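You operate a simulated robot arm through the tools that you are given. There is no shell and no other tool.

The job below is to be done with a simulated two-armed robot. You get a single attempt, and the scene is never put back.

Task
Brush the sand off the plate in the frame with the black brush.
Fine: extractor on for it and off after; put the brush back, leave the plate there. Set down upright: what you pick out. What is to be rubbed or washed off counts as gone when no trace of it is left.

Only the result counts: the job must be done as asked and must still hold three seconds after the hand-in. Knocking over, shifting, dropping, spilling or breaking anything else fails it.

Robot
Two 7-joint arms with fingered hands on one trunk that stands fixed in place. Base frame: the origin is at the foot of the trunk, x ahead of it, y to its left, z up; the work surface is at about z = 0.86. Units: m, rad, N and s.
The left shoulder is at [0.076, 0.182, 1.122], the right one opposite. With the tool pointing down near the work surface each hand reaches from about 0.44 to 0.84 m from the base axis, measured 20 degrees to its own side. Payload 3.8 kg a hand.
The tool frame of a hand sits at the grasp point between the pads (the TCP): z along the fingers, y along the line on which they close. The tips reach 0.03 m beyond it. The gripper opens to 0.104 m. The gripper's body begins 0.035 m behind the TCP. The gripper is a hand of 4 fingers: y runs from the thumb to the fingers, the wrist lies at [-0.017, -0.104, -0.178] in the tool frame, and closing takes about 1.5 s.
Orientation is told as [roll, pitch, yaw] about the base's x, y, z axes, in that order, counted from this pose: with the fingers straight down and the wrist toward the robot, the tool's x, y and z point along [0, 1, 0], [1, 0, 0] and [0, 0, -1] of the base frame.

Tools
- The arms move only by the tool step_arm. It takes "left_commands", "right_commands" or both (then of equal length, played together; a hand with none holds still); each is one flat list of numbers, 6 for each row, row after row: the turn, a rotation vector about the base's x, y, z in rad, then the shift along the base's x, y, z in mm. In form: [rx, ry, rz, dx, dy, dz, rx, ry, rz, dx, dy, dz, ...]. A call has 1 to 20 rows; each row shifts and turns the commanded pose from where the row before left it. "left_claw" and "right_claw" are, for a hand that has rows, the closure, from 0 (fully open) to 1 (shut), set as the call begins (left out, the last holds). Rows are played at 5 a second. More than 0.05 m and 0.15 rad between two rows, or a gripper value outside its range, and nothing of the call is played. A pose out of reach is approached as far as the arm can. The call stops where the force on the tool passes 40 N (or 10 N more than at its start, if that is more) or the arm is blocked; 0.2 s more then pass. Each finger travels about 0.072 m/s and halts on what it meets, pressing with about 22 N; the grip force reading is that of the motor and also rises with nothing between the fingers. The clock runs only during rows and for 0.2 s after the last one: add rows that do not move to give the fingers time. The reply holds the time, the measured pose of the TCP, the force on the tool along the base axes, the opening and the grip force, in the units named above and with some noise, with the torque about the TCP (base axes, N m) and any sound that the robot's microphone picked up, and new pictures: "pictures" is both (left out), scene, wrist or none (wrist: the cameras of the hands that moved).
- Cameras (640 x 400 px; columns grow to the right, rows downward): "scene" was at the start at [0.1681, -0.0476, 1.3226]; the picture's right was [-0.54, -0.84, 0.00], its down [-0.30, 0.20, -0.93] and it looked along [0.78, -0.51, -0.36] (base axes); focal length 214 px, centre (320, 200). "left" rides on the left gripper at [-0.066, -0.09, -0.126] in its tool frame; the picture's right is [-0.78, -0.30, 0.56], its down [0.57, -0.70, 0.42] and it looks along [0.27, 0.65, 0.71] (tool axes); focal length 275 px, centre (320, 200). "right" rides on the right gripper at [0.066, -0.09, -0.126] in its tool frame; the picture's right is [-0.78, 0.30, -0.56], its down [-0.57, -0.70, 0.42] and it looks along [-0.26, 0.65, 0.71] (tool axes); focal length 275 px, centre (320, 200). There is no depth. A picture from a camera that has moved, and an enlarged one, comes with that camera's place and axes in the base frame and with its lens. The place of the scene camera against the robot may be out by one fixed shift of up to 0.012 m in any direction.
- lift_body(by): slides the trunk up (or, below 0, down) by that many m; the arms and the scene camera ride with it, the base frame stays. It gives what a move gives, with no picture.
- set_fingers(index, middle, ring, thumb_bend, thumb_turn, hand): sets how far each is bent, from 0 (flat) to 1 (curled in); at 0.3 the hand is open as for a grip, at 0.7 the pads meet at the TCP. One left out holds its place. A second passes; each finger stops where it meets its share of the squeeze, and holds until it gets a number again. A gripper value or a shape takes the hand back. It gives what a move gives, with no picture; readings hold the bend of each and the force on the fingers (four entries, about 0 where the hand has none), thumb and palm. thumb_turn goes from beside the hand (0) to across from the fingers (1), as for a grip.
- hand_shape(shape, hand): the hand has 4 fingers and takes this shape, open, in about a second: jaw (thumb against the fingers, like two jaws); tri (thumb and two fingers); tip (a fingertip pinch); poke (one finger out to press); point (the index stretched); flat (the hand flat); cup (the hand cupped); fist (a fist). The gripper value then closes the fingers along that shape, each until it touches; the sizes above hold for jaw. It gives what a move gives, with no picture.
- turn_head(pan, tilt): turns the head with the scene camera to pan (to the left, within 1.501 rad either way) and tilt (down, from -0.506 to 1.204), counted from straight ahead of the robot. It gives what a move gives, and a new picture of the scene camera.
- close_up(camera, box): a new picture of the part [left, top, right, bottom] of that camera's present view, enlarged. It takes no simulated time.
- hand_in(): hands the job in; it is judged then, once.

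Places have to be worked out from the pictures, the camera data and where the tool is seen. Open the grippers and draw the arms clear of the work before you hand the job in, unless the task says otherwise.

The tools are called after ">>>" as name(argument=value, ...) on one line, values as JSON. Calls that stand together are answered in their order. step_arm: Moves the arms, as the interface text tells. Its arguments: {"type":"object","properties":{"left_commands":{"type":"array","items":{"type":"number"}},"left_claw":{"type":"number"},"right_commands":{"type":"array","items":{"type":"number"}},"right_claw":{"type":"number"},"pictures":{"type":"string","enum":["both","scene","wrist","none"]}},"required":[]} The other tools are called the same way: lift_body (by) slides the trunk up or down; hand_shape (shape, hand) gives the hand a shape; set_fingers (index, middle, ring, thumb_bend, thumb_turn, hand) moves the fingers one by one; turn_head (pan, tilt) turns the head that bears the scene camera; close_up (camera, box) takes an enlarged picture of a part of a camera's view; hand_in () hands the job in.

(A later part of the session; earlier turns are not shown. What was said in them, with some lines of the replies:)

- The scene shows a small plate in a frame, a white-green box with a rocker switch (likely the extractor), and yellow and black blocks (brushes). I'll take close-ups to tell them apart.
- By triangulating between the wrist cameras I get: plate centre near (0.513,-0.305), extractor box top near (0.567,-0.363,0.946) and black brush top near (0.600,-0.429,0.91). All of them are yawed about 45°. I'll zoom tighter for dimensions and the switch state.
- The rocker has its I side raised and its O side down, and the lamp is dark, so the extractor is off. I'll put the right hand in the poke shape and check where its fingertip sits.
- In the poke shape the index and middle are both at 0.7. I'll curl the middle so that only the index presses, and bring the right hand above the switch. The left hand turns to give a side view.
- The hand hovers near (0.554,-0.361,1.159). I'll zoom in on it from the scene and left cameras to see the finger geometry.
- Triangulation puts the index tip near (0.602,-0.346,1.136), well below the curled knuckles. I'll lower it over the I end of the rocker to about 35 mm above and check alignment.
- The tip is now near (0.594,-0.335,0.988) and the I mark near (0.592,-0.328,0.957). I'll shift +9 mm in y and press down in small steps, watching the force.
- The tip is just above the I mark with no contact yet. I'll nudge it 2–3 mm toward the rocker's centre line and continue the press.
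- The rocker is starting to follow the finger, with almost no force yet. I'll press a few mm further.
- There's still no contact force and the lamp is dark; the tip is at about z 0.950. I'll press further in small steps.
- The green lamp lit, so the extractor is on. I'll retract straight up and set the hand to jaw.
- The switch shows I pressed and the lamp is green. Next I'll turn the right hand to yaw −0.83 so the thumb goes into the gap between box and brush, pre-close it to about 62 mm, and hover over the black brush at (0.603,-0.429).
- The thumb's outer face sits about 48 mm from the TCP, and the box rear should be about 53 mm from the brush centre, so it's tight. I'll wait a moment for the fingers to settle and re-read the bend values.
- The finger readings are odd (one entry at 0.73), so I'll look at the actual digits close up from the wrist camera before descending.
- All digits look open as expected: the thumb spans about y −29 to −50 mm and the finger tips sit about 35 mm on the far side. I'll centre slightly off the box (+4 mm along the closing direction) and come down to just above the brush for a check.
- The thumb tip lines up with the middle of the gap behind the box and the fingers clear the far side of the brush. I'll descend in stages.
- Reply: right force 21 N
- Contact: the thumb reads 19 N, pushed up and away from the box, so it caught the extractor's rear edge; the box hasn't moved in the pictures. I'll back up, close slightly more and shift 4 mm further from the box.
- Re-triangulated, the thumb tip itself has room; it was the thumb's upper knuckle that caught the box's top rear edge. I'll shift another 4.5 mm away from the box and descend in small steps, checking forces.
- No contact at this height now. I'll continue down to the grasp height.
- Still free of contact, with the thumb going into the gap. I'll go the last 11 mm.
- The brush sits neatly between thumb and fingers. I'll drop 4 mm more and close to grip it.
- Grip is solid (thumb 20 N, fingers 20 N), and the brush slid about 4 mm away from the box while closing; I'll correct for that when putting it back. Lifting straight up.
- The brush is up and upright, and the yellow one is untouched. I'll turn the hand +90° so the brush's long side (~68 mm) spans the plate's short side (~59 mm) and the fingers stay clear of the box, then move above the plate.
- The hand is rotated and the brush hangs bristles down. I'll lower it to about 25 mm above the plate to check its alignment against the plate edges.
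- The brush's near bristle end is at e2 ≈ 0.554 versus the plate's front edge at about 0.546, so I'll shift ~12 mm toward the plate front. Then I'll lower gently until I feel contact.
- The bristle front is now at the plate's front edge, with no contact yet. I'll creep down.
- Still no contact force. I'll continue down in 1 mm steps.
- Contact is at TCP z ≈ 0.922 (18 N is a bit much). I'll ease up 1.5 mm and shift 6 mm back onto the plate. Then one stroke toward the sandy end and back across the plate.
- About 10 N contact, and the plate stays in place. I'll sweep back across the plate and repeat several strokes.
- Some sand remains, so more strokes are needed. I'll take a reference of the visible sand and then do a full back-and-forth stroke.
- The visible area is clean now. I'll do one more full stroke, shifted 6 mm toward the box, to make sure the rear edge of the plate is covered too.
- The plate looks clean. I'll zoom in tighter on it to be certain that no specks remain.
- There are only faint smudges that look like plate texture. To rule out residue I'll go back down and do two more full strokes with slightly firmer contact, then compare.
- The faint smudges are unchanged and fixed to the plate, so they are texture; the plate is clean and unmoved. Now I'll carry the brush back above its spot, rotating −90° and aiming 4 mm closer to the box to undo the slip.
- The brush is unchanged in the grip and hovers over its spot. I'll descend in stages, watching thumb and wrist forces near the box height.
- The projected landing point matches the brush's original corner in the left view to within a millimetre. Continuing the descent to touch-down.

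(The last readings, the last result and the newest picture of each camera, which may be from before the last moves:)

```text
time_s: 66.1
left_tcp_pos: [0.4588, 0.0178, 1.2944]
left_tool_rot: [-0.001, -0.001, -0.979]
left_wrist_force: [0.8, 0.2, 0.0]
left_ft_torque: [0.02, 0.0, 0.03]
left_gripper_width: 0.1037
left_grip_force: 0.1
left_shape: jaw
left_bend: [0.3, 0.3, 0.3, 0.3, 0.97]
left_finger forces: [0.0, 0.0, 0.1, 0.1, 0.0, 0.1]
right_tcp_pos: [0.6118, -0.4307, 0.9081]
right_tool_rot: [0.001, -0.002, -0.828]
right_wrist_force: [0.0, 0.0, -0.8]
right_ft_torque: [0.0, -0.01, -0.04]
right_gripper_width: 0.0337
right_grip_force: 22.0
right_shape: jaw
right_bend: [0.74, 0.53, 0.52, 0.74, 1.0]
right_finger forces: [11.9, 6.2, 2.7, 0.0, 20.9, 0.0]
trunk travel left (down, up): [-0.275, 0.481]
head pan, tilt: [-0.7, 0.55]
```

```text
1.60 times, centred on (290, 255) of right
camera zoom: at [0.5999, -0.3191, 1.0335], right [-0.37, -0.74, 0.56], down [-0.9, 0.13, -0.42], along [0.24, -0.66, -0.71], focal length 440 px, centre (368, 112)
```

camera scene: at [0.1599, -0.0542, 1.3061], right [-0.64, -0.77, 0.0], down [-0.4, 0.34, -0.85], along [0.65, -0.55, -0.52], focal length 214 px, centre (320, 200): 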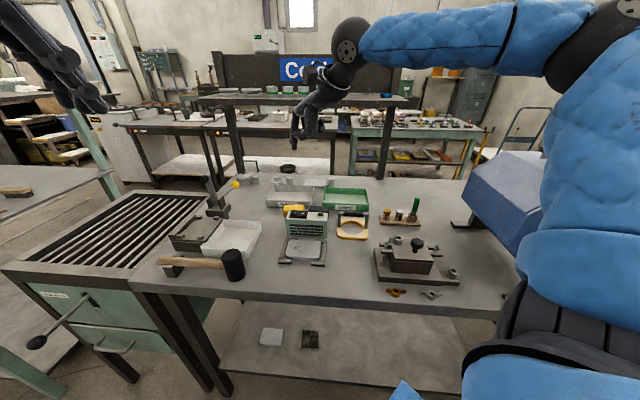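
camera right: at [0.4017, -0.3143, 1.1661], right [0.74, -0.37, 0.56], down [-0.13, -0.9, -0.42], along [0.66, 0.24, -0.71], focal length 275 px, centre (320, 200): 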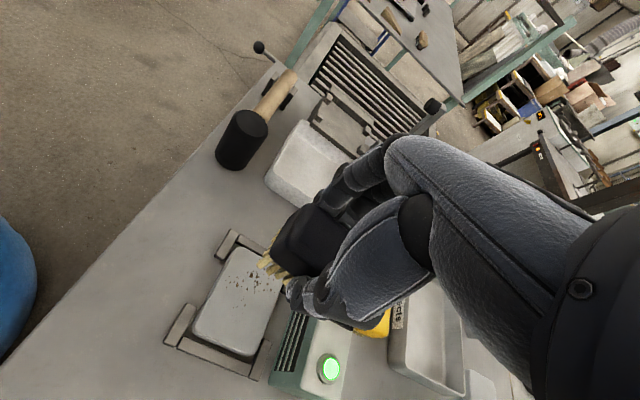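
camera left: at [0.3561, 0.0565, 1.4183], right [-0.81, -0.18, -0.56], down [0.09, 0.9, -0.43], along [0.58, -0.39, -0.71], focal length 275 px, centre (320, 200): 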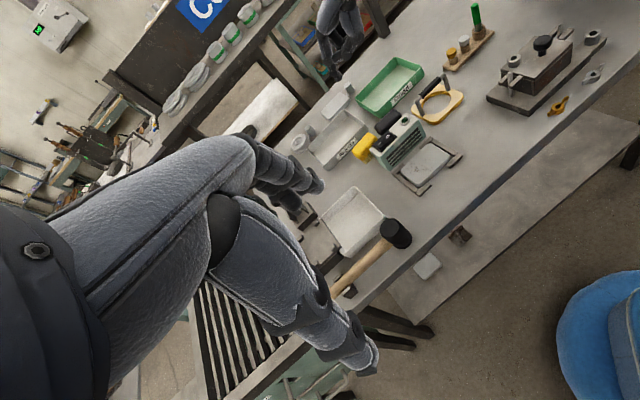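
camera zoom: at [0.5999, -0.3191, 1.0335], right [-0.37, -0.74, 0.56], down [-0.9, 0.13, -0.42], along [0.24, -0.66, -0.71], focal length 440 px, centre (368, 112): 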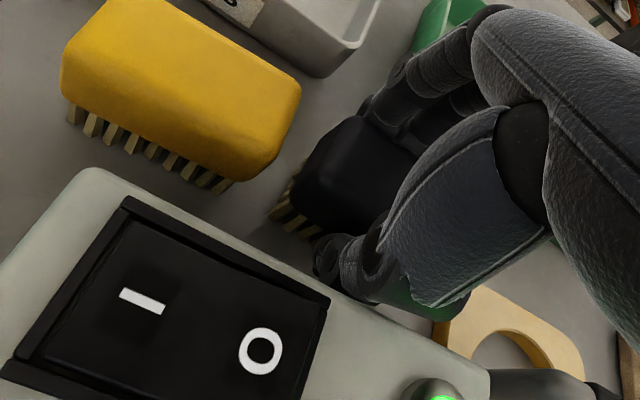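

Almost down and aligned with the original outline. I'll lower in 1 mm steps until I feel the table.

>>> step_arm(right_commands=[0, 0, 0, 0, 0, -1, 0, 0, 0, 0, 0, -1, 0, 0, 0, 0, 0, 0], pictures="none")

>>> step_arm(right_commands=[0, 0, 0, 0, 0, -1, 0, 0, 0, 0, 0, 0], pictures="none")

```text
time_s: 66.9
left_tcp_pos: [0.458, 0.0181, 1.2945]
left_tool_rot: [0.001, 0.0, -0.98]
left_wrist_force: [0.5, -0.3, 0.3]
left_ft_torque: [0.01, 0.0, -0.01]
left_gripper_width: 0.1037
left_grip_force: 0.0
left_shape: jaw
left_bend: [0.3, 0.3, 0.3, 0.3, 0.97]
left_finger forces: [0.0, 0.0, 0.0, 0.0, 0.1, 0.0]
right_tcp_pos: [0.6117, -0.4306, 0.9059]
right_tool_rot: [0.001, 0.0, -0.827]
right_wrist_force: [-0.1, -0.4, -0.4]
right_ft_torque: [-0.03, -0.05, -0.03]
right_gripper_width: 0.0337
right_grip_force: 22.4
right_shape: jaw
right_bend: [0.74, 0.53, 0.52, 0.74, 1.0]
right_finger forces: [11.9, 6.2, 2.8, 0.1, 20.9, 0.1]
trunk travel left (down, up): [-0.275, 0.481]
head pan, tilt: [-0.7, 0.55]
```

```text
time_s: 67.5
left_tcp_pos: [0.4597, 0.0175, 1.2939]
left_tool_rot: [0.001, -0.002, -0.979]
left_wrist_force: [-0.4, 0.8, 0.6]
left_ft_torque: [0.0, 0.0, -0.03]
left_gripper_width: 0.1039
left_grip_force: 0.1
left_shape: jaw
left_bend: [0.3, 0.3, 0.3, 0.3, 0.97]
left_finger forces: [0.1, 0.1, 0.0, 0.1, 0.0, 0.0]
right_tcp_pos: [0.6117, -0.4302, 0.9056]
right_tool_rot: [0.002, -0.001, -0.829]
right_wrist_force: [0.4, 0.9, -1.1]
right_ft_torque: [0.01, -0.03, -0.02]
right_gripper_width: 0.0337
right_grip_force: 21.5
right_shape: jaw
right_bend: [0.74, 0.53, 0.52, 0.74, 1.0]
right_finger forces: [11.8, 6.1, 2.7, 0.0, 21.1, 0.1]
trunk travel left (down, up): [-0.275, 0.481]
head pan, tilt: [-0.7, 0.55]
```

>>> step_arm(right_commands=[0, 0, 0, 0, 0, -1, 0, 0, 0, 0, 0, 0], pictures="none")

>>> step_arm(right_commands=[0, 0, 0, 0, 0, -1, 0, 0, 0, 0, 0, 0], pictures="none")

```text
time_s: 68.1
left_tcp_pos: [0.4582, 0.0183, 1.2932]
left_tool_rot: [-0.001, 0.0, -0.98]
left_wrist_force: [0.2, 0.7, -0.6]
left_ft_torque: [-0.03, 0.02, -0.02]
left_gripper_width: 0.1038
left_grip_force: 0.1
left_shape: jaw
left_bend: [0.3, 0.3, 0.3, 0.3, 0.97]
left_finger forces: [0.0, 0.0, 0.1, 0.0, 0.1, 0.0]
right_tcp_pos: [0.6114, -0.4293, 0.9055]
right_tool_rot: [0.002, -0.002, -0.828]
right_wrist_force: [0.7, -0.8, 5.8]
right_ft_torque: [0.05, 0.08, -0.03]
right_gripper_width: 0.0339
right_grip_force: 22.1
right_shape: jaw
right_bend: [0.74, 0.53, 0.52, 0.74, 1.0]
right_finger forces: [12.0, 6.2, 2.8, 0.1, 23.2, 0.0]
trunk travel left (down, up): [-0.275, 0.481]
head pan, tilt: [-0.7, 0.55]
```

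```text
time_s: 68.7
left_tcp_pos: [0.4584, 0.0185, 1.2947]
left_tool_rot: [0.001, 0.0, -0.978]
left_wrist_force: [-0.2, -0.2, -0.3]
left_ft_torque: [0.02, 0.0, -0.03]
left_gripper_width: 0.1039
left_grip_force: 0.1
left_shape: jaw
left_bend: [0.3, 0.3, 0.3, 0.3, 0.97]
left_finger forces: [0.0, 0.1, 0.0, 0.0, 0.1, 0.0]
right_tcp_pos: [0.6122, -0.4299, 0.9051]
right_tool_rot: [0.001, -0.003, -0.827]
right_wrist_force: [3.4, -0.5, 8.2]
right_ft_torque: [0.19, 0.21, -0.06]
right_gripper_width: 0.0339
right_grip_force: 21.9
right_shape: jaw
right_bend: [0.74, 0.53, 0.52, 0.74, 1.0]
right_finger forces: [12.1, 6.3, 2.8, 0.1, 26.4, 0.1]
trunk travel left (down, up): [-0.275, 0.481]
head pan, tilt: [-0.7, 0.55]
```

Touch-down confirmed (8 N). I'll unload 1 mm, then open just enough (~44 mm) so the thumb doesn't reach the box.

>>> step_arm(right_commands=[0, 0, 0, 0, 0, 1, 0, 0, 0, 0, 0, 0], pictures="none")

>>> step_arm(right_commands=[0, 0, 0, 0, 0, 0, 0, 0, 0, 0, 0, 0, 0, 0, 0, 0, 0, 0], right_claw=0.58, pictures="none")

>>> close_up(camera="left", box=[360, 80, 430, 150])

>>> close_up(camera="right", box=[180, 130, 400, 380])

```text
time_s: 69.3
left_tcp_pos: [0.4596, 0.0177, 1.293]
left_tool_rot: [-0.001, 0.0, -0.979]
left_wrist_force: [-0.2, -0.5, -0.2]
left_ft_torque: [0.02, 0.03, -0.01]
left_gripper_width: 0.1035
left_grip_force: 0.1
left_shape: jaw
left_bend: [0.3, 0.3, 0.3, 0.3, 0.97]
left_finger forces: [0.1, 0.0, 0.0, 0.0, 0.0, 0.1]
right_tcp_pos: [0.6114, -0.4299, 0.905]
right_tool_rot: [0.001, -0.001, -0.827]
right_wrist_force: [4.7, -1.0, 7.6]
right_ft_torque: [0.19, 0.16, -0.11]
right_gripper_width: 0.0336
right_grip_force: 22.2
right_shape: jaw
right_bend: [0.74, 0.53, 0.52, 0.74, 1.0]
right_finger forces: [12.7, 6.6, 3.1, 0.1, 26.8, 0.0]
trunk travel left (down, up): [-0.275, 0.481]
head pan, tilt: [-0.7, 0.55]
```

```text
time_s: 70.1
left_tcp_pos: [0.4596, 0.0174, 1.2942]
left_tool_rot: [-0.001, 0.0, -0.98]
left_wrist_force: [0.2, -0.2, -0.1]
left_ft_torque: [0.0, 0.0, -0.03]
left_gripper_width: 0.1039
left_grip_force: 0.1
left_shape: jaw
left_bend: [0.3, 0.3, 0.3, 0.3, 0.97]
left_finger forces: [0.0, 0.0, 0.0, 0.1, 0.1, 0.0]
right_tcp_pos: [0.6131, -0.4297, 0.9046]
right_tool_rot: [-0.001, -0.001, -0.83]
right_wrist_force: [8.8, -5.9, 7.0]
right_ft_torque: [0.43, 0.48, -0.12]
right_gripper_width: 0.0419
right_grip_force: 0.1
right_shape: jaw
right_bend: [0.74, 0.48, 0.45, 0.72, 1.0]
right_finger forces: [0.0, 0.0, 0.0, 0.1, 12.4, 0.0]
trunk travel left (down, up): [-0.275, 0.481]
head pan, tilt: [-0.7, 0.55]
```

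```text
5.71 times, centred on (395, 115) of left
camera zoom: at [0.3553, 0.0551, 1.4189], right [-0.81, -0.19, -0.56], down [0.08, 0.9, -0.42], along [0.58, -0.39, -0.71], focal length 1573 px, centre (-109, 686)
```

zoom: 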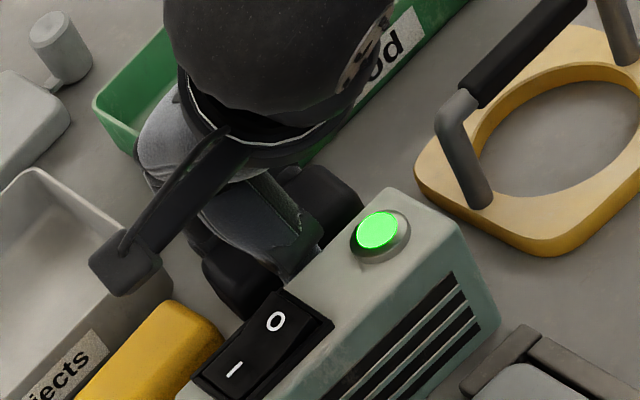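

```text
1.60 times, centred on (290, 255) of right
camera zoom: at [0.6006, -0.3192, 1.0296], right [-0.37, -0.74, 0.56], down [-0.9, 0.13, -0.42], along [0.24, -0.66, -0.71], focal length 440 px, centre (368, 112)
```

zoom: 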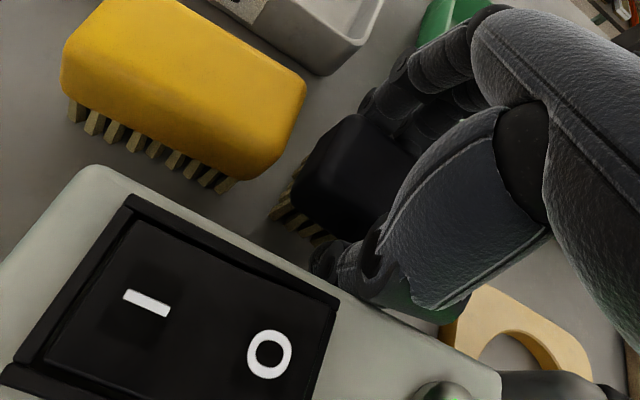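

The fingers are off the brush, but the thumb's outer side now leans on the box (12 N); pictures show the box hasn't moved. I'll shift 2.5 mm away from the box to relieve it.

>>> step_arm(right_commands=[0, 0, 0, 0.8, -0.9, 0, 0, 0, 0, 0.9, -1.0, 0, 0, 0, 0, 0, 0, 0], pictures="none")

>>> close_up(camera="left", box=[360, 80, 430, 150])

```text
time_s: 70.9
left_tcp_pos: [0.46, 0.0181, 1.2932]
left_tool_rot: [0.0, 0.0, -0.979]
left_wrist_force: [0.7, 0.0, -0.1]
left_ft_torque: [-0.02, 0.0, 0.01]
left_gripper_width: 0.1037
left_grip_force: 0.1
left_shape: jaw
left_bend: [0.3, 0.3, 0.3, 0.3, 0.97]
left_finger forces: [0.0, 0.0, 0.0, 0.0, 0.1, 0.0]
right_tcp_pos: [0.6131, -0.4321, 0.9034]
right_tool_rot: [-0.002, 0.003, -0.83]
right_wrist_force: [3.4, -2.8, 4.0]
right_ft_torque: [0.18, 0.26, -0.12]
right_gripper_width: 0.0432
right_grip_force: 0.0
right_shape: jaw
right_bend: [0.74, 0.48, 0.45, 0.72, 1.0]
right_finger forces: [0.1, 0.1, 0.0, 0.1, 4.5, 0.1]
trunk travel left (down, up): [-0.275, 0.481]
head pan, tilt: [-0.7, 0.55]
```

```text
5.71 times, centred on (395, 115) of left
camera zoom: at [0.3549, 0.0555, 1.4189], right [-0.81, -0.19, -0.56], down [0.08, 0.9, -0.42], along [0.58, -0.39, -0.71], focal length 1573 px, centre (-109, 686)
```

zoom: 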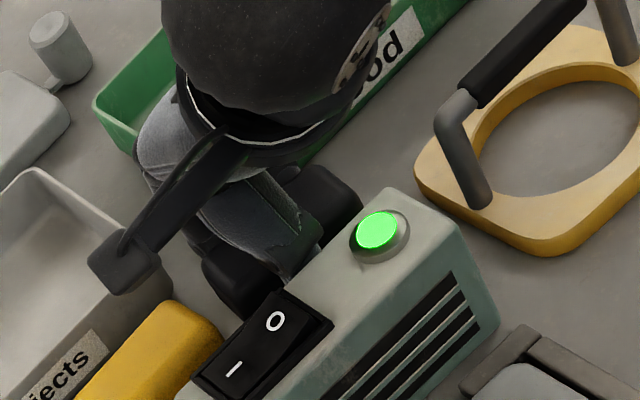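

The force halved. I'll move another 1.5 mm, check, and then raise.

>>> step_arm(right_commands=[0, 0, 0, 1.0, -1.1, 0, 0, 0, 0, 0, 0, 1, 0, 0, 0, 0, 0, 0], pictures="none")

```text
time_s: 71.7
left_tcp_pos: [0.4601, 0.0184, 1.2933]
left_tool_rot: [0.001, -0.001, -0.978]
left_wrist_force: [0.0, -0.3, -0.1]
left_ft_torque: [-0.02, 0.0, -0.01]
left_gripper_width: 0.1038
left_grip_force: 0.0
left_shape: jaw
left_bend: [0.3, 0.3, 0.3, 0.3, 0.97]
left_finger forces: [0.0, 0.1, 0.0, 0.1, 0.0, 0.0]
right_tcp_pos: [0.6144, -0.434, 0.9054]
right_tool_rot: [0.002, 0.0, -0.83]
right_wrist_force: [0.3, 0.0, -0.7]
right_ft_torque: [0.01, -0.01, 0.0]
right_gripper_width: 0.0436
right_grip_force: 0.1
right_shape: jaw
right_bend: [0.74, 0.48, 0.45, 0.72, 1.0]
right_finger forces: [0.0, 0.0, 0.1, 0.1, 0.1, 0.1]
trunk travel left (down, up): [-0.275, 0.481]
head pan, tilt: [-0.7, 0.55]
```

All forces are zero: the hand is free of both brush and box. Raising straight up slowly.

>>> step_arm(right_commands=[0, 0, 0, 0, 0, 4, 0, 0, 0, 0, 0, 8, 0, 0, 0, 0, 0, 12, 0, 0, 0, 0, 0, 20, 0, 0, 0, 0, 0, 30, 0, 0, 0, 0, 0, 35, 0, 0, 0, 0, 0, 40, 0, 0, 0, 0, 0, 0], pictures="none")

>>> close_up(camera="left", box=[340, 70, 430, 150])

>>> close_up(camera="right", box=[100, 130, 400, 390])

>>> close_up(camera="scene", box=[280, 170, 370, 235])

```text
time_s: 73.5
left_tcp_pos: [0.4589, 0.0178, 1.2925]
left_tool_rot: [0.001, 0.0, -0.979]
left_wrist_force: [0.5, -0.5, -0.1]
left_ft_torque: [0.0, -0.02, -0.03]
left_gripper_width: 0.1036
left_grip_force: 0.0
left_shape: jaw
left_bend: [0.3, 0.3, 0.3, 0.3, 0.97]
left_finger forces: [0.1, 0.0, 0.0, 0.0, 0.0, 0.0]
right_tcp_pos: [0.6151, -0.4322, 1.0547]
right_tool_rot: [-0.002, 0.002, -0.828]
right_wrist_force: [0.6, 1.0, 0.2]
right_ft_torque: [-0.01, -0.03, 0.01]
right_gripper_width: 0.0436
right_grip_force: 0.0
right_shape: jaw
right_bend: [0.74, 0.48, 0.45, 0.71, 1.0]
right_finger forces: [0.0, 0.1, 0.0, 0.0, 0.1, 0.0]
trunk travel left (down, up): [-0.275, 0.481]
head pan, tilt: [-0.7, 0.55]
```

```text
5.00 times, centred on (385, 110) of left
camera zoom: at [0.3553, 0.0551, 1.4188], right [-0.81, -0.19, -0.56], down [0.08, 0.9, -0.42], along [0.58, -0.39, -0.71], focal length 1376 px, centre (-5, 650)
```

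zoom: 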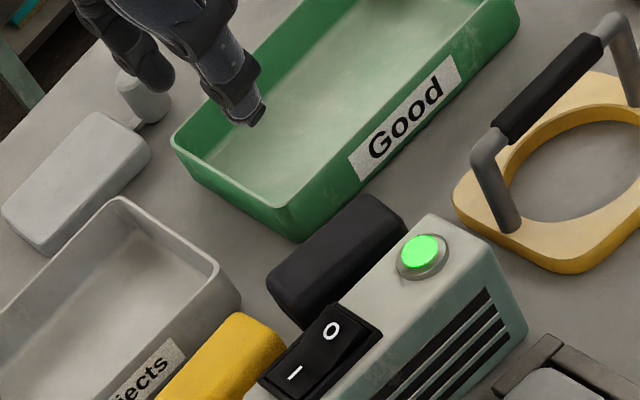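

```text
1.54 times, centred on (250, 260) of right
camera zoom: at [0.6032, -0.3212, 1.1805], right [-0.37, -0.74, 0.56], down [-0.9, 0.13, -0.42], along [0.24, -0.66, -0.71], focal length 424 px, centre (428, 108)
```

zoom: 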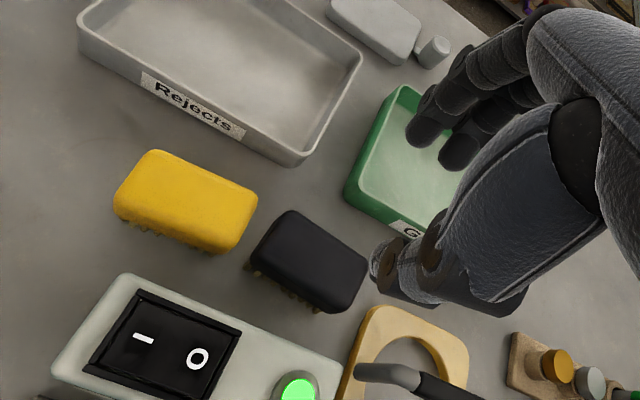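

```text
6.15 times, centred on (325, 202) of scene
camera zoom: at [0.1593, -0.0551, 1.3061], right [-0.64, -0.77, 0.0], down [-0.4, 0.34, -0.85], along [0.65, -0.55, -0.52], focal length 1320 px, centre (289, 185)
```

zoom: 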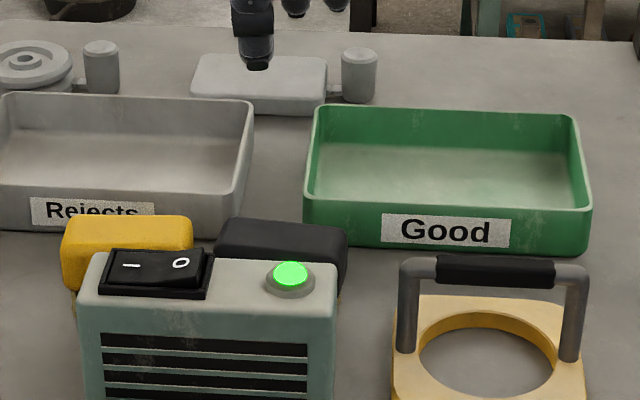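

The black brush is back upright in its original outline and nothing else moved. Next I'll form the single-finger poke, turn back to yaw 0, and move above the O end of the switch.

>>> hand_shape(hand="right", shape="poke")

>>> set_fingers(hand="right", index=0.6, middle=1.0, ring=1.0, thumb_bend=1.0)

>>> step_arm(right_commands=[0, 0, 0.1383, -14.6, 12.5, 0, 0, 0, 0.1383, -14.6, 12.5, 0, 0, 0, 0.1383, -14.6, 12.5, 0, 0, 0, 0.1383, -14.6, 12.5, 0, 0, 0, 0.1383, -14.5, 12.6, 0, 0, 0, 0.1385, -14.5, 12.6, 0, 0, 0, 0, 0, 0, 0], pictures="none")

>>> close_up(camera="scene", box=[270, 150, 370, 240])

>>> close_up(camera="left", box=[340, 60, 450, 170])

```text
time_s: 74.4
left_tcp_pos: [0.4602, 0.0181, 1.2929]
left_tool_rot: [-0.001, 0.001, -0.98]
left_wrist_force: [0.4, -1.1, 0.2]
left_ft_torque: [-0.02, -0.02, -0.01]
left_gripper_width: 0.1034
left_grip_force: 0.0
left_shape: jaw
left_bend: [0.3, 0.3, 0.3, 0.3, 0.97]
left_finger forces: [0.1, 0.1, 0.0, 0.0, 0.1, 0.0]
right_tcp_pos: [0.6151, -0.4322, 1.0555]
right_tool_rot: [-0.001, 0.0, -0.828]
right_wrist_force: [0.1, -0.2, -0.7]
right_ft_torque: [-0.02, -0.01, 0.02]
right_gripper_width: 0.0
right_grip_force: 0.1
right_shape: poke
right_bend: [0.7, 0.7, 0.99, 1.0, 1.0]
right_finger forces: [0.1, 0.0, 0.1, 0.0, 0.0, 0.0]
trunk travel left (down, up): [-0.275, 0.481]
head pan, tilt: [-0.7, 0.55]
```

```text
time_s: 75.4
left_tcp_pos: [0.4592, 0.018, 1.2941]
left_tool_rot: [0.0, -0.001, -0.979]
left_wrist_force: [-0.9, -0.1, -0.3]
left_ft_torque: [0.01, 0.01, 0.02]
left_gripper_width: 0.1039
left_grip_force: 0.1
left_shape: jaw
left_bend: [0.3, 0.3, 0.3, 0.3, 0.97]
left_finger forces: [0.0, 0.1, 0.0, 0.1, 0.0, 0.1]
right_tcp_pos: [0.6143, -0.4324, 1.0556]
right_tool_rot: [0.0, 0.0, -0.829]
right_wrist_force: [-0.1, -0.3, 0.3]
right_ft_torque: [0.0, 0.0, -0.02]
right_gripper_width: 0.0244
right_grip_force: 0.2
right_shape: fingers
right_bend: [0.33, 1.0, 1.0, 1.0, 1.0]
right_finger forces: [0.0, 0.0, 0.0, 0.1, 0.1, 0.1]
trunk travel left (down, up): [-0.275, 0.481]
head pan, tilt: [-0.7, 0.55]
```

```text
time_s: 77.0
left_tcp_pos: [0.4603, 0.0179, 1.2931]
left_tool_rot: [0.0, 0.0, -0.98]
left_wrist_force: [-0.3, 0.9, -1.0]
left_ft_torque: [0.03, 0.01, -0.02]
left_gripper_width: 0.1038
left_grip_force: 0.0
left_shape: jaw
left_bend: [0.3, 0.3, 0.3, 0.3, 0.97]
left_finger forces: [0.0, 0.0, 0.0, 0.0, 0.0, 0.0]
right_tcp_pos: [0.5277, -0.359, 1.0558]
right_tool_rot: [0.001, 0.0, 0.004]
right_wrist_force: [-0.6, 1.2, 0.7]
right_ft_torque: [0.02, -0.01, -0.01]
right_gripper_width: 0.024
right_grip_force: 0.1
right_shape: fingers
right_bend: [0.33, 1.0, 1.0, 1.0, 1.0]
right_finger forces: [0.1, 0.0, 0.1, 0.0, 0.0, 0.1]
trunk travel left (down, up): [-0.275, 0.481]
head pan, tilt: [-0.7, 0.55]
```

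```text
4.44 times, centred on (320, 195) of scene
camera zoom: at [0.159, -0.0547, 1.3062], right [-0.64, -0.77, 0.0], down [-0.4, 0.34, -0.85], along [0.65, -0.55, -0.52], focal length 953 px, centre (320, 222)
```

zoom: 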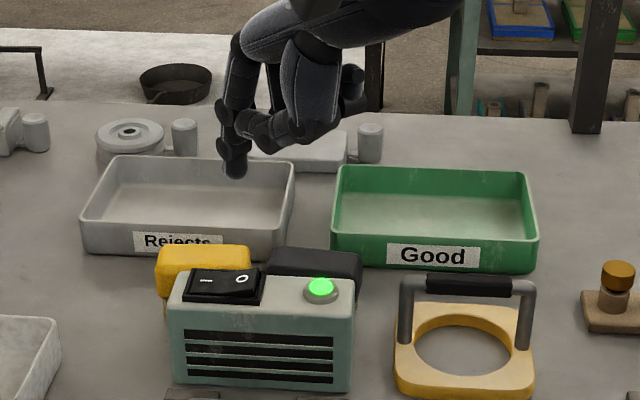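

```text
3.64 times, centred on (395, 115) of left
camera zoom: at [0.355, 0.0555, 1.4189], right [-0.81, -0.19, -0.56], down [0.08, 0.9, -0.42], along [0.58, -0.39, -0.71], focal length 1001 px, centre (47, 509)
```

zoom: 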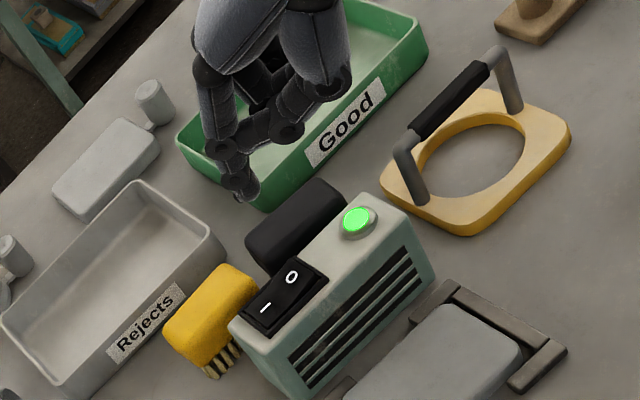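

The index is out again above the O side. I'll descend to just above the switch and verify alignment.

>>> step_arm(right_commands=[0, 0, 0, 0, 1, -20, 0, 0, 0, 0, 0, -20, 0, 0, 0, 0, 0, -15, 0, 0, 0, 0, 0, -8, 0, 0, 0, 0, 0, 0], pictures="none")

>>> close_up(camera="scene", box=[290, 195, 340, 230])

>>> close_up(camera="left", box=[370, 110, 440, 165])

>>> close_up(camera="right", box=[230, 130, 380, 270])

```text
time_s: 78.2
left_tcp_pos: [0.4577, 0.0192, 1.2931]
left_tool_rot: [0.001, -0.001, -0.978]
left_wrist_force: [-0.4, -0.2, -0.2]
left_ft_torque: [0.02, 0.0, 0.01]
left_gripper_width: 0.104
left_grip_force: 0.0
left_shape: jaw
left_bend: [0.3, 0.3, 0.3, 0.3, 0.97]
left_finger forces: [0.0, 0.0, 0.1, 0.0, 0.0, 0.1]
right_tcp_pos: [0.5288, -0.3562, 0.9918]
right_tool_rot: [-0.001, 0.001, 0.001]
right_wrist_force: [-0.9, -0.6, 0.2]
right_ft_torque: [-0.03, 0.01, 0.03]
right_gripper_width: 0.0235
right_grip_force: 0.0
right_shape: fingers
right_bend: [0.33, 1.0, 1.0, 1.0, 1.0]
right_finger forces: [0.0, 0.0, 0.1, 0.0, 0.1, 0.1]
trunk travel left (down, up): [-0.275, 0.481]
head pan, tilt: [-0.7, 0.55]
```

```text
11.43 times, centred on (315, 212) of scene
camera zoom: at [0.1588, -0.0548, 1.3063], right [-0.64, -0.77, 0.0], down [-0.4, 0.34, -0.85], along [0.65, -0.55, -0.52], focal length 2451 px, centre (377, 57)
```

zoom: 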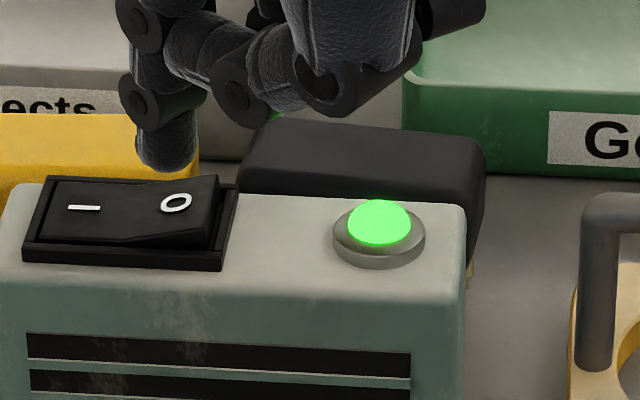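

```text
7.27 times, centred on (405, 138) of left
camera zoom: at [0.3547, 0.0554, 1.419], right [-0.81, -0.19, -0.56], down [0.08, 0.9, -0.42], along [0.58, -0.39, -0.71], focal length 2002 px, centre (-298, 654)
```

zoom: 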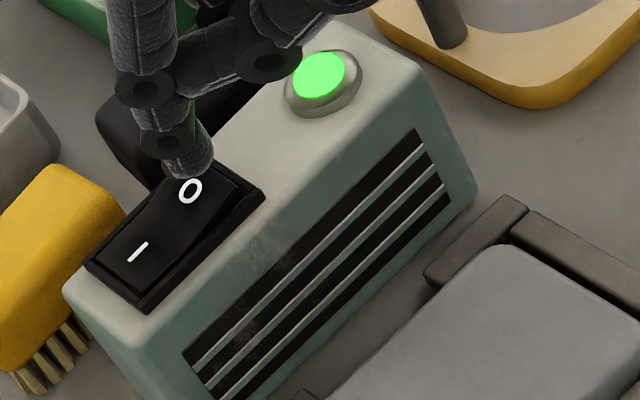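

```text
2.86 times, centred on (305, 200) of right
camera zoom: at [0.4379, -0.2901, 1.1172], right [0.3, -0.78, 0.56], down [-0.7, -0.57, -0.42], along [0.65, -0.26, -0.71], focal length 786 px, centre (363, 200)
```

zoom: 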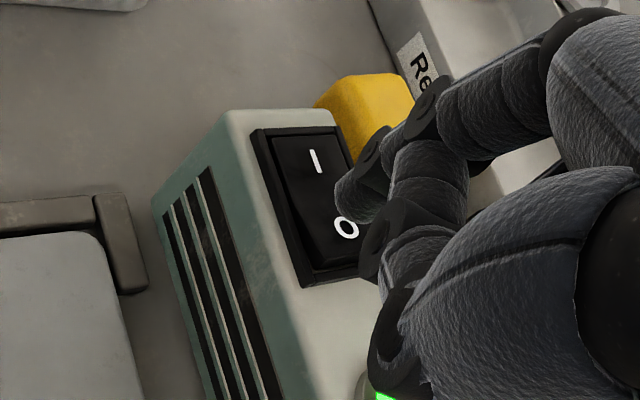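

The tip lines up with the O mark just as it did for I. I'll nudge it slightly onto the rocker's outer end and press down in steps.

>>> step_arm(right_commands=[0, 0, 0, -3, 1, 0, 0, 0, 0, 0, 0, -4, 0, 0, 0, 0, 0, -4, 0, 0, 0, 0, 0, -4, 0, 0, 0, 0, 0, -4, 0, 0, 0, 0, 0, -2, 0, 0, 0, 0, 0, 0], pictures="none")

>>> close_up(camera="scene", box=[290, 195, 340, 230])

>>> close_up(camera="left", box=[370, 110, 440, 165])

```text
time_s: 79.8
left_tcp_pos: [0.4592, 0.0181, 1.2927]
left_tool_rot: [0.001, -0.002, -0.979]
left_wrist_force: [1.0, 0.2, 0.0]
left_ft_torque: [0.01, -0.02, -0.04]
left_gripper_width: 0.1038
left_grip_force: 0.0
left_shape: jaw
left_bend: [0.3, 0.3, 0.3, 0.3, 0.97]
left_finger forces: [0.0, 0.0, 0.1, 0.1, 0.0, 0.0]
right_tcp_pos: [0.5252, -0.3565, 0.9718]
right_tool_rot: [0.0, 0.0, 0.001]
right_wrist_force: [0.4, 0.4, 0.2]
right_ft_torque: [-0.03, -0.02, 0.03]
right_gripper_width: 0.0239
right_grip_force: 0.0
right_shape: fingers
right_bend: [0.33, 1.0, 1.0, 1.0, 1.0]
right_finger forces: [0.0, 0.1, 0.0, 0.0, 0.0, 0.0]
trunk travel left (down, up): [-0.275, 0.481]
head pan, tilt: [-0.7, 0.55]
```

```text
11.43 times, centred on (315, 212) of scene
camera zoom: at [0.1589, -0.0548, 1.3063], right [-0.64, -0.77, 0.0], down [-0.4, 0.34, -0.85], along [0.65, -0.55, -0.52], focal length 2451 px, centre (377, 57)
```

zoom: 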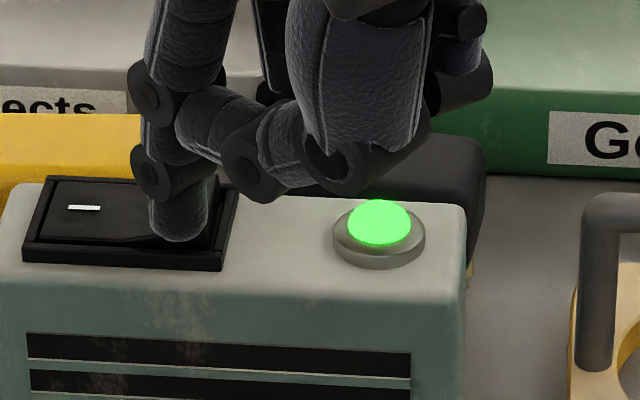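

```text
7.27 times, centred on (405, 138) of left
camera zoom: at [0.3548, 0.0554, 1.419], right [-0.81, -0.19, -0.56], down [0.08, 0.9, -0.42], along [0.58, -0.39, -0.71], focal length 2002 px, centre (-298, 654)
```

zoom: 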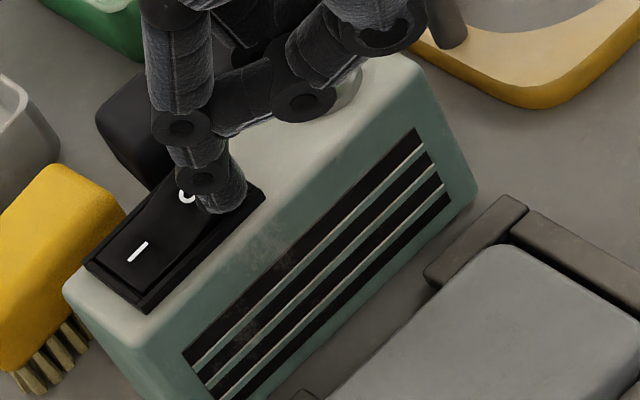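

The tip is on the rocker's O end and the rocker is already tilting. I'll press a few mm further.

>>> step_arm(right_commands=[0, 0, 0, 0, 0, -2, 0, 0, 0, 0, 0, -1, 0, 0, 0, 0, 0, 0], pictures="none")

>>> close_up(camera="scene", box=[290, 195, 340, 230])

```text
time_s: 80.6
left_tcp_pos: [0.4588, 0.018, 1.2942]
left_tool_rot: [0.0, 0.001, -0.979]
left_wrist_force: [0.0, -0.4, 0.6]
left_ft_torque: [0.01, 0.03, 0.0]
left_gripper_width: 0.1036
left_grip_force: 0.0
left_shape: jaw
left_bend: [0.3, 0.3, 0.3, 0.3, 0.97]
left_finger forces: [0.0, 0.1, 0.1, 0.0, 0.1, 0.0]
right_tcp_pos: [0.5242, -0.3567, 0.9684]
right_tool_rot: [0.0, 0.0, 0.001]
right_wrist_force: [-0.5, -0.4, 0.7]
right_ft_torque: [0.01, -0.06, 0.02]
right_gripper_width: 0.0239
right_grip_force: 0.3
right_shape: fingers
right_bend: [0.33, 1.0, 1.0, 1.0, 1.0]
right_finger forces: [0.8, 0.1, 0.0, 0.1, 0.0, 0.0]
trunk travel left (down, up): [-0.275, 0.481]
head pan, tilt: [-0.7, 0.55]
```

```text
11.43 times, centred on (315, 212) of scene
camera zoom: at [0.1588, -0.0548, 1.3063], right [-0.64, -0.77, 0.0], down [-0.4, 0.34, -0.85], along [0.65, -0.55, -0.52], focal length 2451 px, centre (377, 57)
```

zoom: 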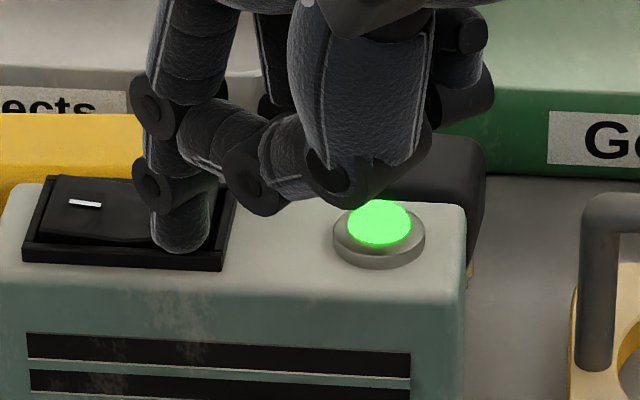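

The rocker is tilting (I side rising) but the lamp is still lit. Another 1–2 mm.

>>> step_arm(right_commands=[0, 0, 0, 0, 0, -1, 0, 0, 0, 0, 0, -1, 0, 0, 0, 0, 0, 0], pictures="none")

>>> close_up(camera="scene", box=[290, 195, 340, 230])

```text
time_s: 81.4
left_tcp_pos: [0.4591, 0.0183, 1.2943]
left_tool_rot: [0.0, 0.0, -0.98]
left_wrist_force: [-0.2, -0.5, 1.3]
left_ft_torque: [0.01, 0.0, 0.01]
left_gripper_width: 0.1035
left_grip_force: 0.0
left_shape: jaw
left_bend: [0.3, 0.3, 0.3, 0.3, 0.97]
left_finger forces: [0.0, 0.0, 0.0, 0.1, 0.1, 0.1]
right_tcp_pos: [0.5235, -0.3564, 0.9677]
right_tool_rot: [-0.001, 0.0, -0.001]
right_wrist_force: [0.4, -0.2, 1.0]
right_ft_torque: [-0.02, 0.01, -0.01]
right_gripper_width: 0.0235
right_grip_force: 0.0
right_shape: fingers
right_bend: [0.33, 1.0, 1.0, 1.0, 1.0]
right_finger forces: [0.1, 0.1, 0.0, 0.1, 0.0, 0.0]
trunk travel left (down, up): [-0.275, 0.481]
head pan, tilt: [-0.7, 0.55]
```

```text
11.43 times, centred on (315, 212) of scene
camera zoom: at [0.1589, -0.0548, 1.3063], right [-0.64, -0.77, 0.0], down [-0.4, 0.34, -0.85], along [0.65, -0.55, -0.52], focal length 2451 px, centre (377, 57)
```

zoom: 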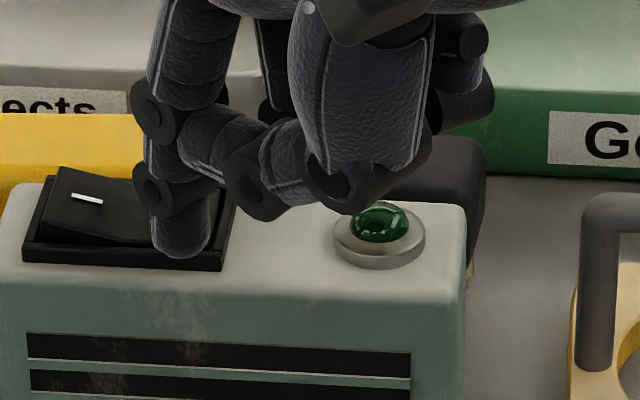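

The lamp went dark and the I side popped up: the extractor is off. I'll retract straight up and draw the right arm back to its start area.

>>> step_arm(right_commands=[0, 0, 0, 0, 0, 6, 0, 0, 0, 0, 0, 15, 0, 0, 0, 0, 0, 30, 0, 0, 0, 0, 0, 40, 0, 0, 0, 0, 0, 45, 0, 0, 0, 0, 0, 45, 0, 0, 0, -20, -15, 40, 0, 0, 0, -25, -20, 40, 0, 0, 0, -30, -20, 30, 0, 0, 0, -30, -20, 20, 0, 0, 0, -25, -15, 10, 0, 0, 0, 0, 0, 0], pictures="none")

>>> hand_shape(hand="right", shape="jaw")

>>> step_arm(right_commands=[0, 0, 0, 0, 0, 0, 0, 0, 0, 0, 0, 0], right_claw=0, pictures="both")

>>> close_up(camera="scene", box=[270, 180, 380, 275])

>>> close_up(camera="left", box=[340, 60, 480, 200])

>>> close_up(camera="right", box=[100, 120, 300, 300])

```text
refused: row 8 steps farther than a row can; nothing moved
```

```text
time_s: 82.3
left_tcp_pos: [0.4592, 0.018, 1.2938]
left_tool_rot: [0.002, -0.001, -0.977]
left_wrist_force: [-0.5, 0.4, -0.4]
left_ft_torque: [-0.02, -0.01, -0.02]
left_gripper_width: 0.1037
left_grip_force: 0.1
left_shape: jaw
left_bend: [0.3, 0.3, 0.3, 0.3, 0.97]
left_finger forces: [0.1, 0.0, 0.0, 0.0, 0.0, 0.0]
right_tcp_pos: [0.5242, -0.3573, 0.9682]
right_tool_rot: [0.0, 0.0, -0.001]
right_wrist_force: [-0.6, 0.5, 0.3]
right_ft_torque: [-0.03, -0.02, 0.0]
right_gripper_width: 0.1034
right_grip_force: 0.1
right_shape: jaw
right_bend: [0.3, 0.3, 0.3, 0.3, 0.97]
right_finger forces: [0.1, 0.0, 0.0, 0.1, 0.0, 0.1]
trunk travel left (down, up): [-0.275, 0.481]
head pan, tilt: [-0.7, 0.55]
```

```text
time_s: 82.9
left_tcp_pos: [0.4588, 0.0177, 1.2928]
left_tool_rot: [0.0, -0.001, -0.979]
left_wrist_force: [-0.1, -0.2, -0.4]
left_ft_torque: [-0.04, 0.0, -0.03]
left_gripper_width: 0.1035
left_grip_force: 0.0
left_shape: jaw
left_bend: [0.3, 0.3, 0.3, 0.3, 0.97]
left_finger forces: [0.0, 0.1, 0.0, 0.0, 0.1, 0.1]
right_tcp_pos: [0.5239, -0.3571, 0.9676]
right_tool_rot: [0.0, 0.0, -0.001]
right_wrist_force: [-0.1, -0.2, 0.1]
right_ft_torque: [-0.01, 0.0, 0.0]
right_gripper_width: 0.1032
right_grip_force: 0.1
right_shape: jaw
right_bend: [0.3, 0.3, 0.3, 0.3, 0.97]
right_finger forces: [0.0, 0.0, 0.0, 0.0, 0.0, 0.0]
trunk travel left (down, up): [-0.275, 0.481]
head pan, tilt: [-0.7, 0.55]
camera scene: at [0.1589, -0.0548, 1.3063], right [-0.64, -0.77, 0.0], down [-0.4, 0.34, -0.85], along [0.65, -0.55, -0.52], focal length 214 px, centre (320, 200)
camera right: at [0.434, -0.2899, 1.0933], right [0.3, -0.78, 0.56], down [-0.7, -0.57, -0.42], along [0.65, -0.26, -0.71], focal length 275 px, centre (320, 200)
```

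scene: 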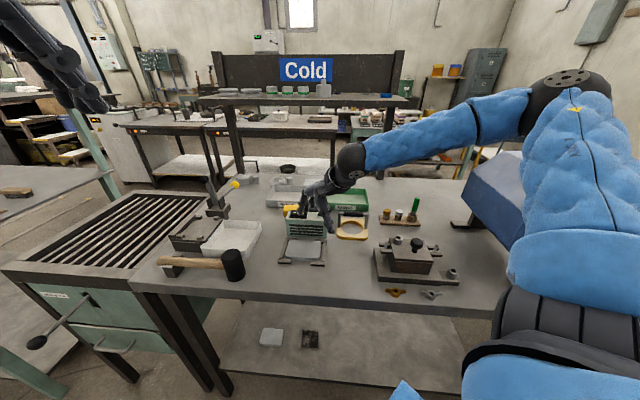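
right: 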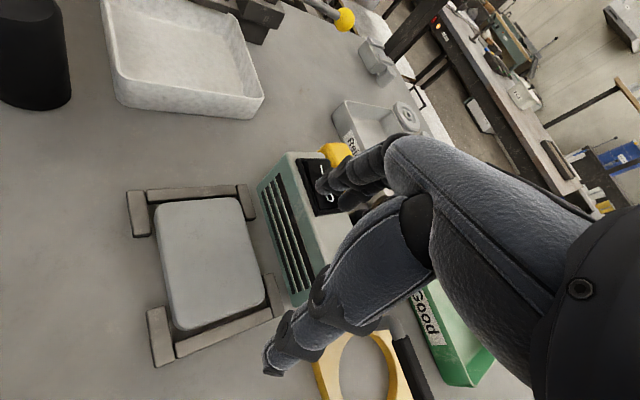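

```text
4.21 times, centred on (325, 228) of scene
camera zoom: at [0.1589, -0.0548, 1.3063], right [-0.64, -0.77, 0.0], down [-0.4, 0.34, -0.85], along [0.65, -0.55, -0.52], focal length 903 px, centre (299, 84)
```

zoom: 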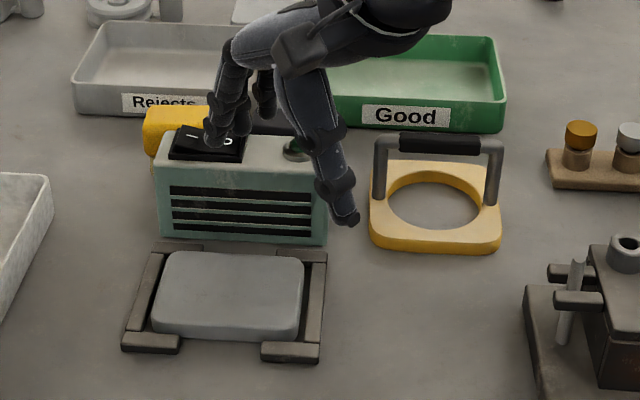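

```text
2.86 times, centred on (410, 130) of left
camera zoom: at [0.3548, 0.0554, 1.419], right [-0.81, -0.19, -0.56], down [0.08, 0.9, -0.42], along [0.58, -0.39, -0.71], focal length 786 px, centre (63, 400)
```

zoom: 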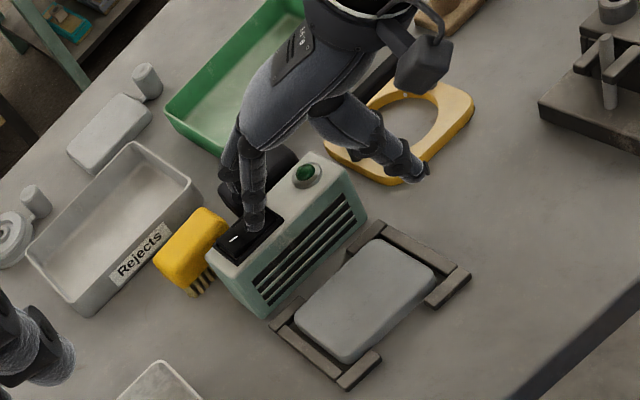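

```text
2.22 times, centred on (200, 210) of right
camera zoom: at [0.434, -0.2899, 1.0933], right [0.3, -0.78, 0.56], down [-0.7, -0.57, -0.42], along [0.65, -0.26, -0.71], focal length 612 px, centre (587, 178)
```

zoom: 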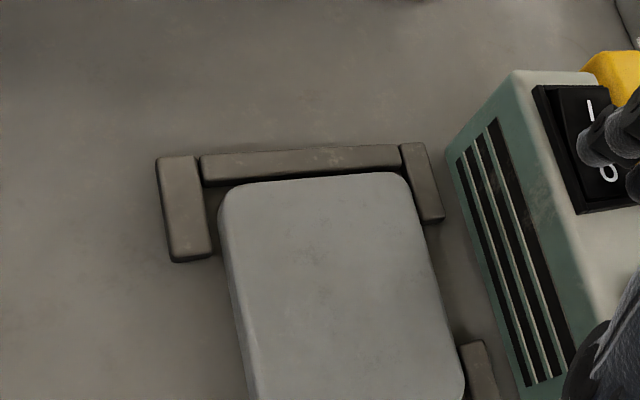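

My retract call was refused (one row too long), so the hand opened in place; that was a batching mistake. No contact forces show, the lamp stays dark and nothing looks touched. I'll now retract straight up with smaller rows.

>>> step_arm(right_commands=[0, 0, 0, 0, 0, 5, 0, 0, 0, 0, 0, 10, 0, 0, 0, 0, 0, 20, 0, 0, 0, 0, 0, 30, 0, 0, 0, 0, 0, 40, 0, 0, 0, 0, 0, 40, 0, 0, 0, 0, 0, 40, 0, 0, 0, 0, 0, 0], pictures="none")

>>> close_up(camera="scene", box=[270, 180, 380, 275])

>>> close_up(camera="left", box=[340, 60, 480, 200])

```text
time_s: 84.7
left_tcp_pos: [0.4594, 0.0169, 1.2933]
left_tool_rot: [0.0, 0.0, -0.979]
left_wrist_force: [-0.2, -1.1, 0.5]
left_ft_torque: [-0.03, 0.0, 0.0]
left_gripper_width: 0.1039
left_grip_force: 0.0
left_shape: jaw
left_bend: [0.3, 0.3, 0.3, 0.3, 0.97]
left_finger forces: [0.0, 0.1, 0.1, 0.0, 0.0, 0.0]
right_tcp_pos: [0.5236, -0.3564, 1.1541]
right_tool_rot: [-0.001, 0.001, 0.0]
right_wrist_force: [0.0, -0.2, 0.1]
right_ft_torque: [0.02, -0.02, 0.0]
right_gripper_width: 0.1037
right_grip_force: 0.0
right_shape: jaw
right_bend: [0.3, 0.3, 0.3, 0.3, 0.97]
right_finger forces: [0.0, 0.0, 0.1, 0.0, 0.0, 0.0]
trunk travel left (down, up): [-0.275, 0.481]
head pan, tilt: [-0.7, 0.55]
```

```text
4.21 times, centred on (325, 228) of scene
camera zoom: at [0.1591, -0.0551, 1.3062], right [-0.64, -0.77, 0.0], down [-0.4, 0.34, -0.85], along [0.65, -0.55, -0.52], focal length 903 px, centre (299, 84)
```

zoom: 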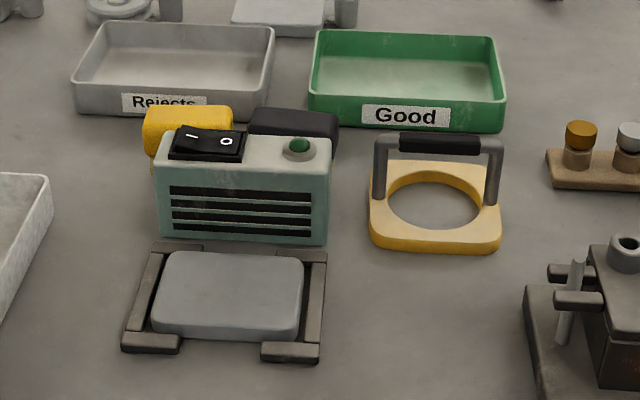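

```text
2.86 times, centred on (410, 130) of left
camera zoom: at [0.3551, 0.055, 1.4189], right [-0.81, -0.19, -0.56], down [0.08, 0.9, -0.42], along [0.58, -0.39, -0.71], focal length 786 px, centre (63, 400)
```

zoom: 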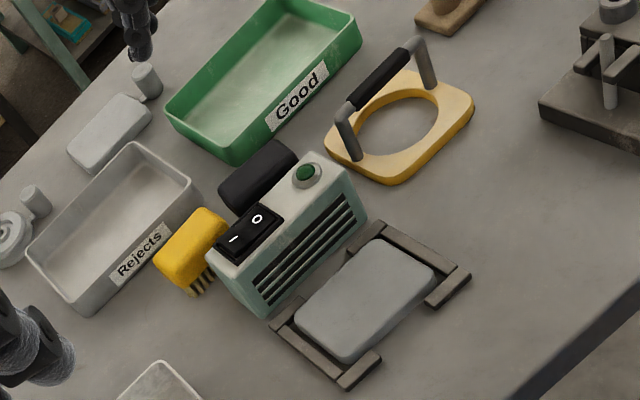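

Extractor off, plate clean, brush upright in place. I'll draw the right arm back and compare the brush's spot with the earlier picture using the same crop.

>>> step_arm(right_commands=[0, 0, 0, -20, -15, 20, 0, 0, 0, -20, -15, 20, 0, 0, 0, -20, -15, 20, 0, 0, 0, -20, -15, 20, 0, 0, 0, -20, -15, 20, 0, 0, 0, -20, -15, 20, 0, 0, 0, -20, -15, 20, 0, 0, 0, 0, 0, 0], pictures="both")

>>> close_up(camera="left", box=[320, 50, 480, 200])

>>> close_up(camera="right", box=[100, 120, 300, 300])

```text
time_s: 86.5
left_tcp_pos: [0.4598, 0.0184, 1.2934]
left_tool_rot: [0.001, 0.001, -0.979]
left_wrist_force: [0.5, -0.5, 1.0]
left_ft_torque: [-0.03, -0.01, 0.05]
left_gripper_width: 0.1039
left_grip_force: 0.1
left_shape: jaw
left_bend: [0.3, 0.3, 0.3, 0.3, 0.97]
left_finger forces: [0.1, 0.0, 0.0, 0.0, 0.1, 0.0]
right_tcp_pos: [0.3849, -0.461, 1.2946]
right_tool_rot: [-0.001, -0.001, 0.003]
right_wrist_force: [0.4, -0.4, -0.6]
right_ft_torque: [0.03, 0.02, 0.02]
right_gripper_width: 0.104
right_grip_force: 0.0
right_shape: jaw
right_bend: [0.3, 0.3, 0.3, 0.3, 0.97]
right_finger forces: [0.0, 0.0, 0.0, 0.0, 0.0, 0.0]
trunk travel left (down, up): [-0.275, 0.481]
head pan, tilt: [-0.7, 0.55]
camera scene: at [0.1592, -0.0548, 1.3062], right [-0.64, -0.77, 0.0], down [-0.4, 0.34, -0.85], along [0.65, -0.55, -0.52], focal length 214 px, centre (320, 200)
camera right: at [0.2951, -0.3934, 1.4197], right [0.3, -0.78, 0.56], down [-0.7, -0.57, -0.42], along [0.65, -0.26, -0.71], focal length 275 px, centre (320, 200)
```

scene: 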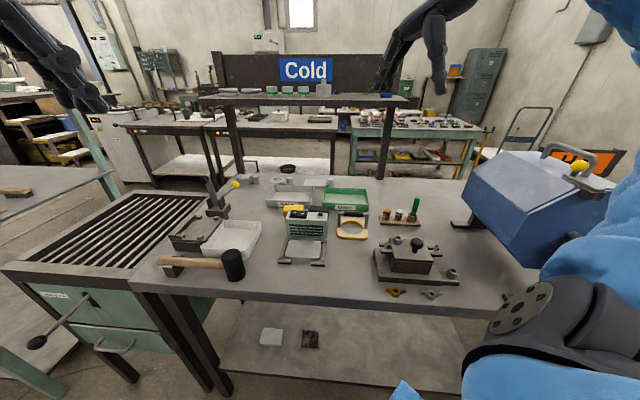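
right: 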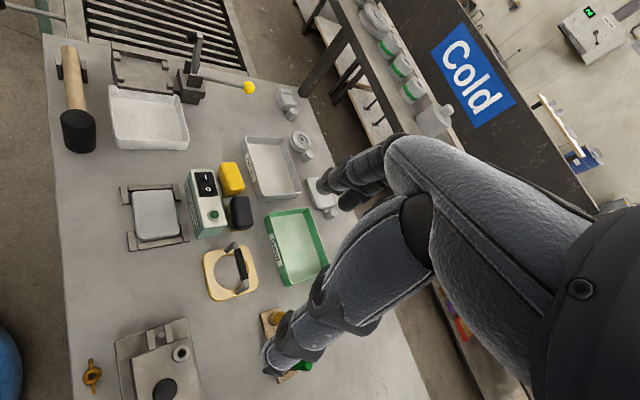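

```text
2.67 times, centred on (400, 125) of left
camera zoom: at [0.3552, 0.0554, 1.4188], right [-0.81, -0.19, -0.56], down [0.08, 0.9, -0.42], along [0.58, -0.39, -0.71], focal length 734 px, centre (107, 400)
```

zoom: 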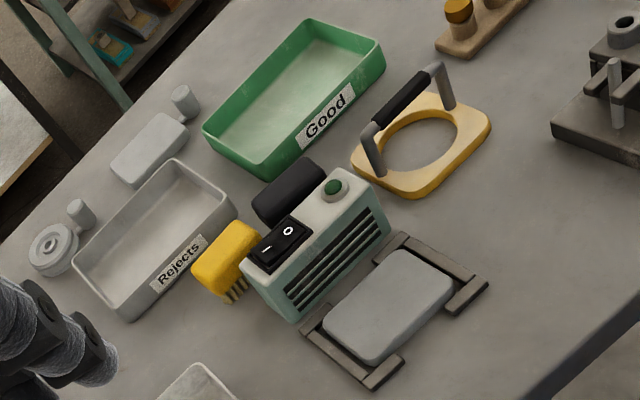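

```text
2.22 times, centred on (200, 210) of right
camera zoom: at [0.2951, -0.3934, 1.4197], right [0.3, -0.78, 0.56], down [-0.7, -0.57, -0.42], along [0.65, -0.26, -0.71], focal length 612 px, centre (587, 178)
```

zoom: 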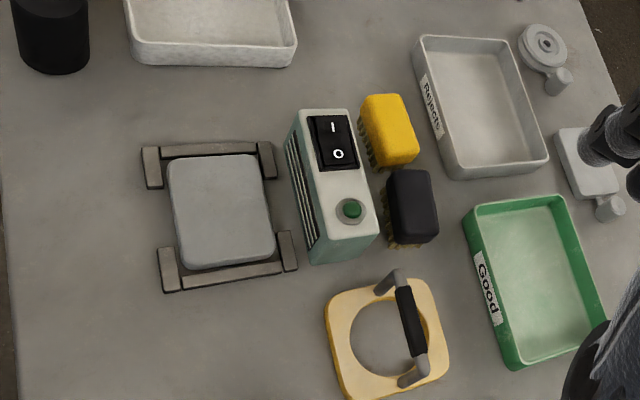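

The end state matches the earlier pictures. The plate is clean in its frame, the extractor is off with its lamp dark, and the black brush stands upright where it was. The trays and the yellow brush haven't moved, and both hands are open and clear, so I'm handing in.

>>> hand_in()

```text
The job is handed in.
```

The plate is brushed clean and still in its frame, the extractor is off, and the black brush is back in its place, upright. I've handed the job in.

- **Extractor:** I switched it on before brushing and the green lamp lit. I switched it off after the brush was back, and the lamp went dark.
- **Sand:** I ran several full strokes across the plate and found no sand in close-ups. A few faint smudges remain that extra strokes didn't change, so I took them for the plate's own surface.
- **Brush:** it stands within about 2 mm of where it started, judging by before-and-after pictures.
- **Contacts:** the thumb pressed on the extractor's rear edge while reaching for the brush (about 19 N) and again on release (about 12 N). The pictures show the extractor did not move.
- **My mistake:** a retract command was refused, so the hand opened while still at the switch. It registered no contact, and the extractor stayed off.

In the final pictures the trays, the yellow brush and the other nearby things on the bench are where they were. Both hands are open and clear of the work.
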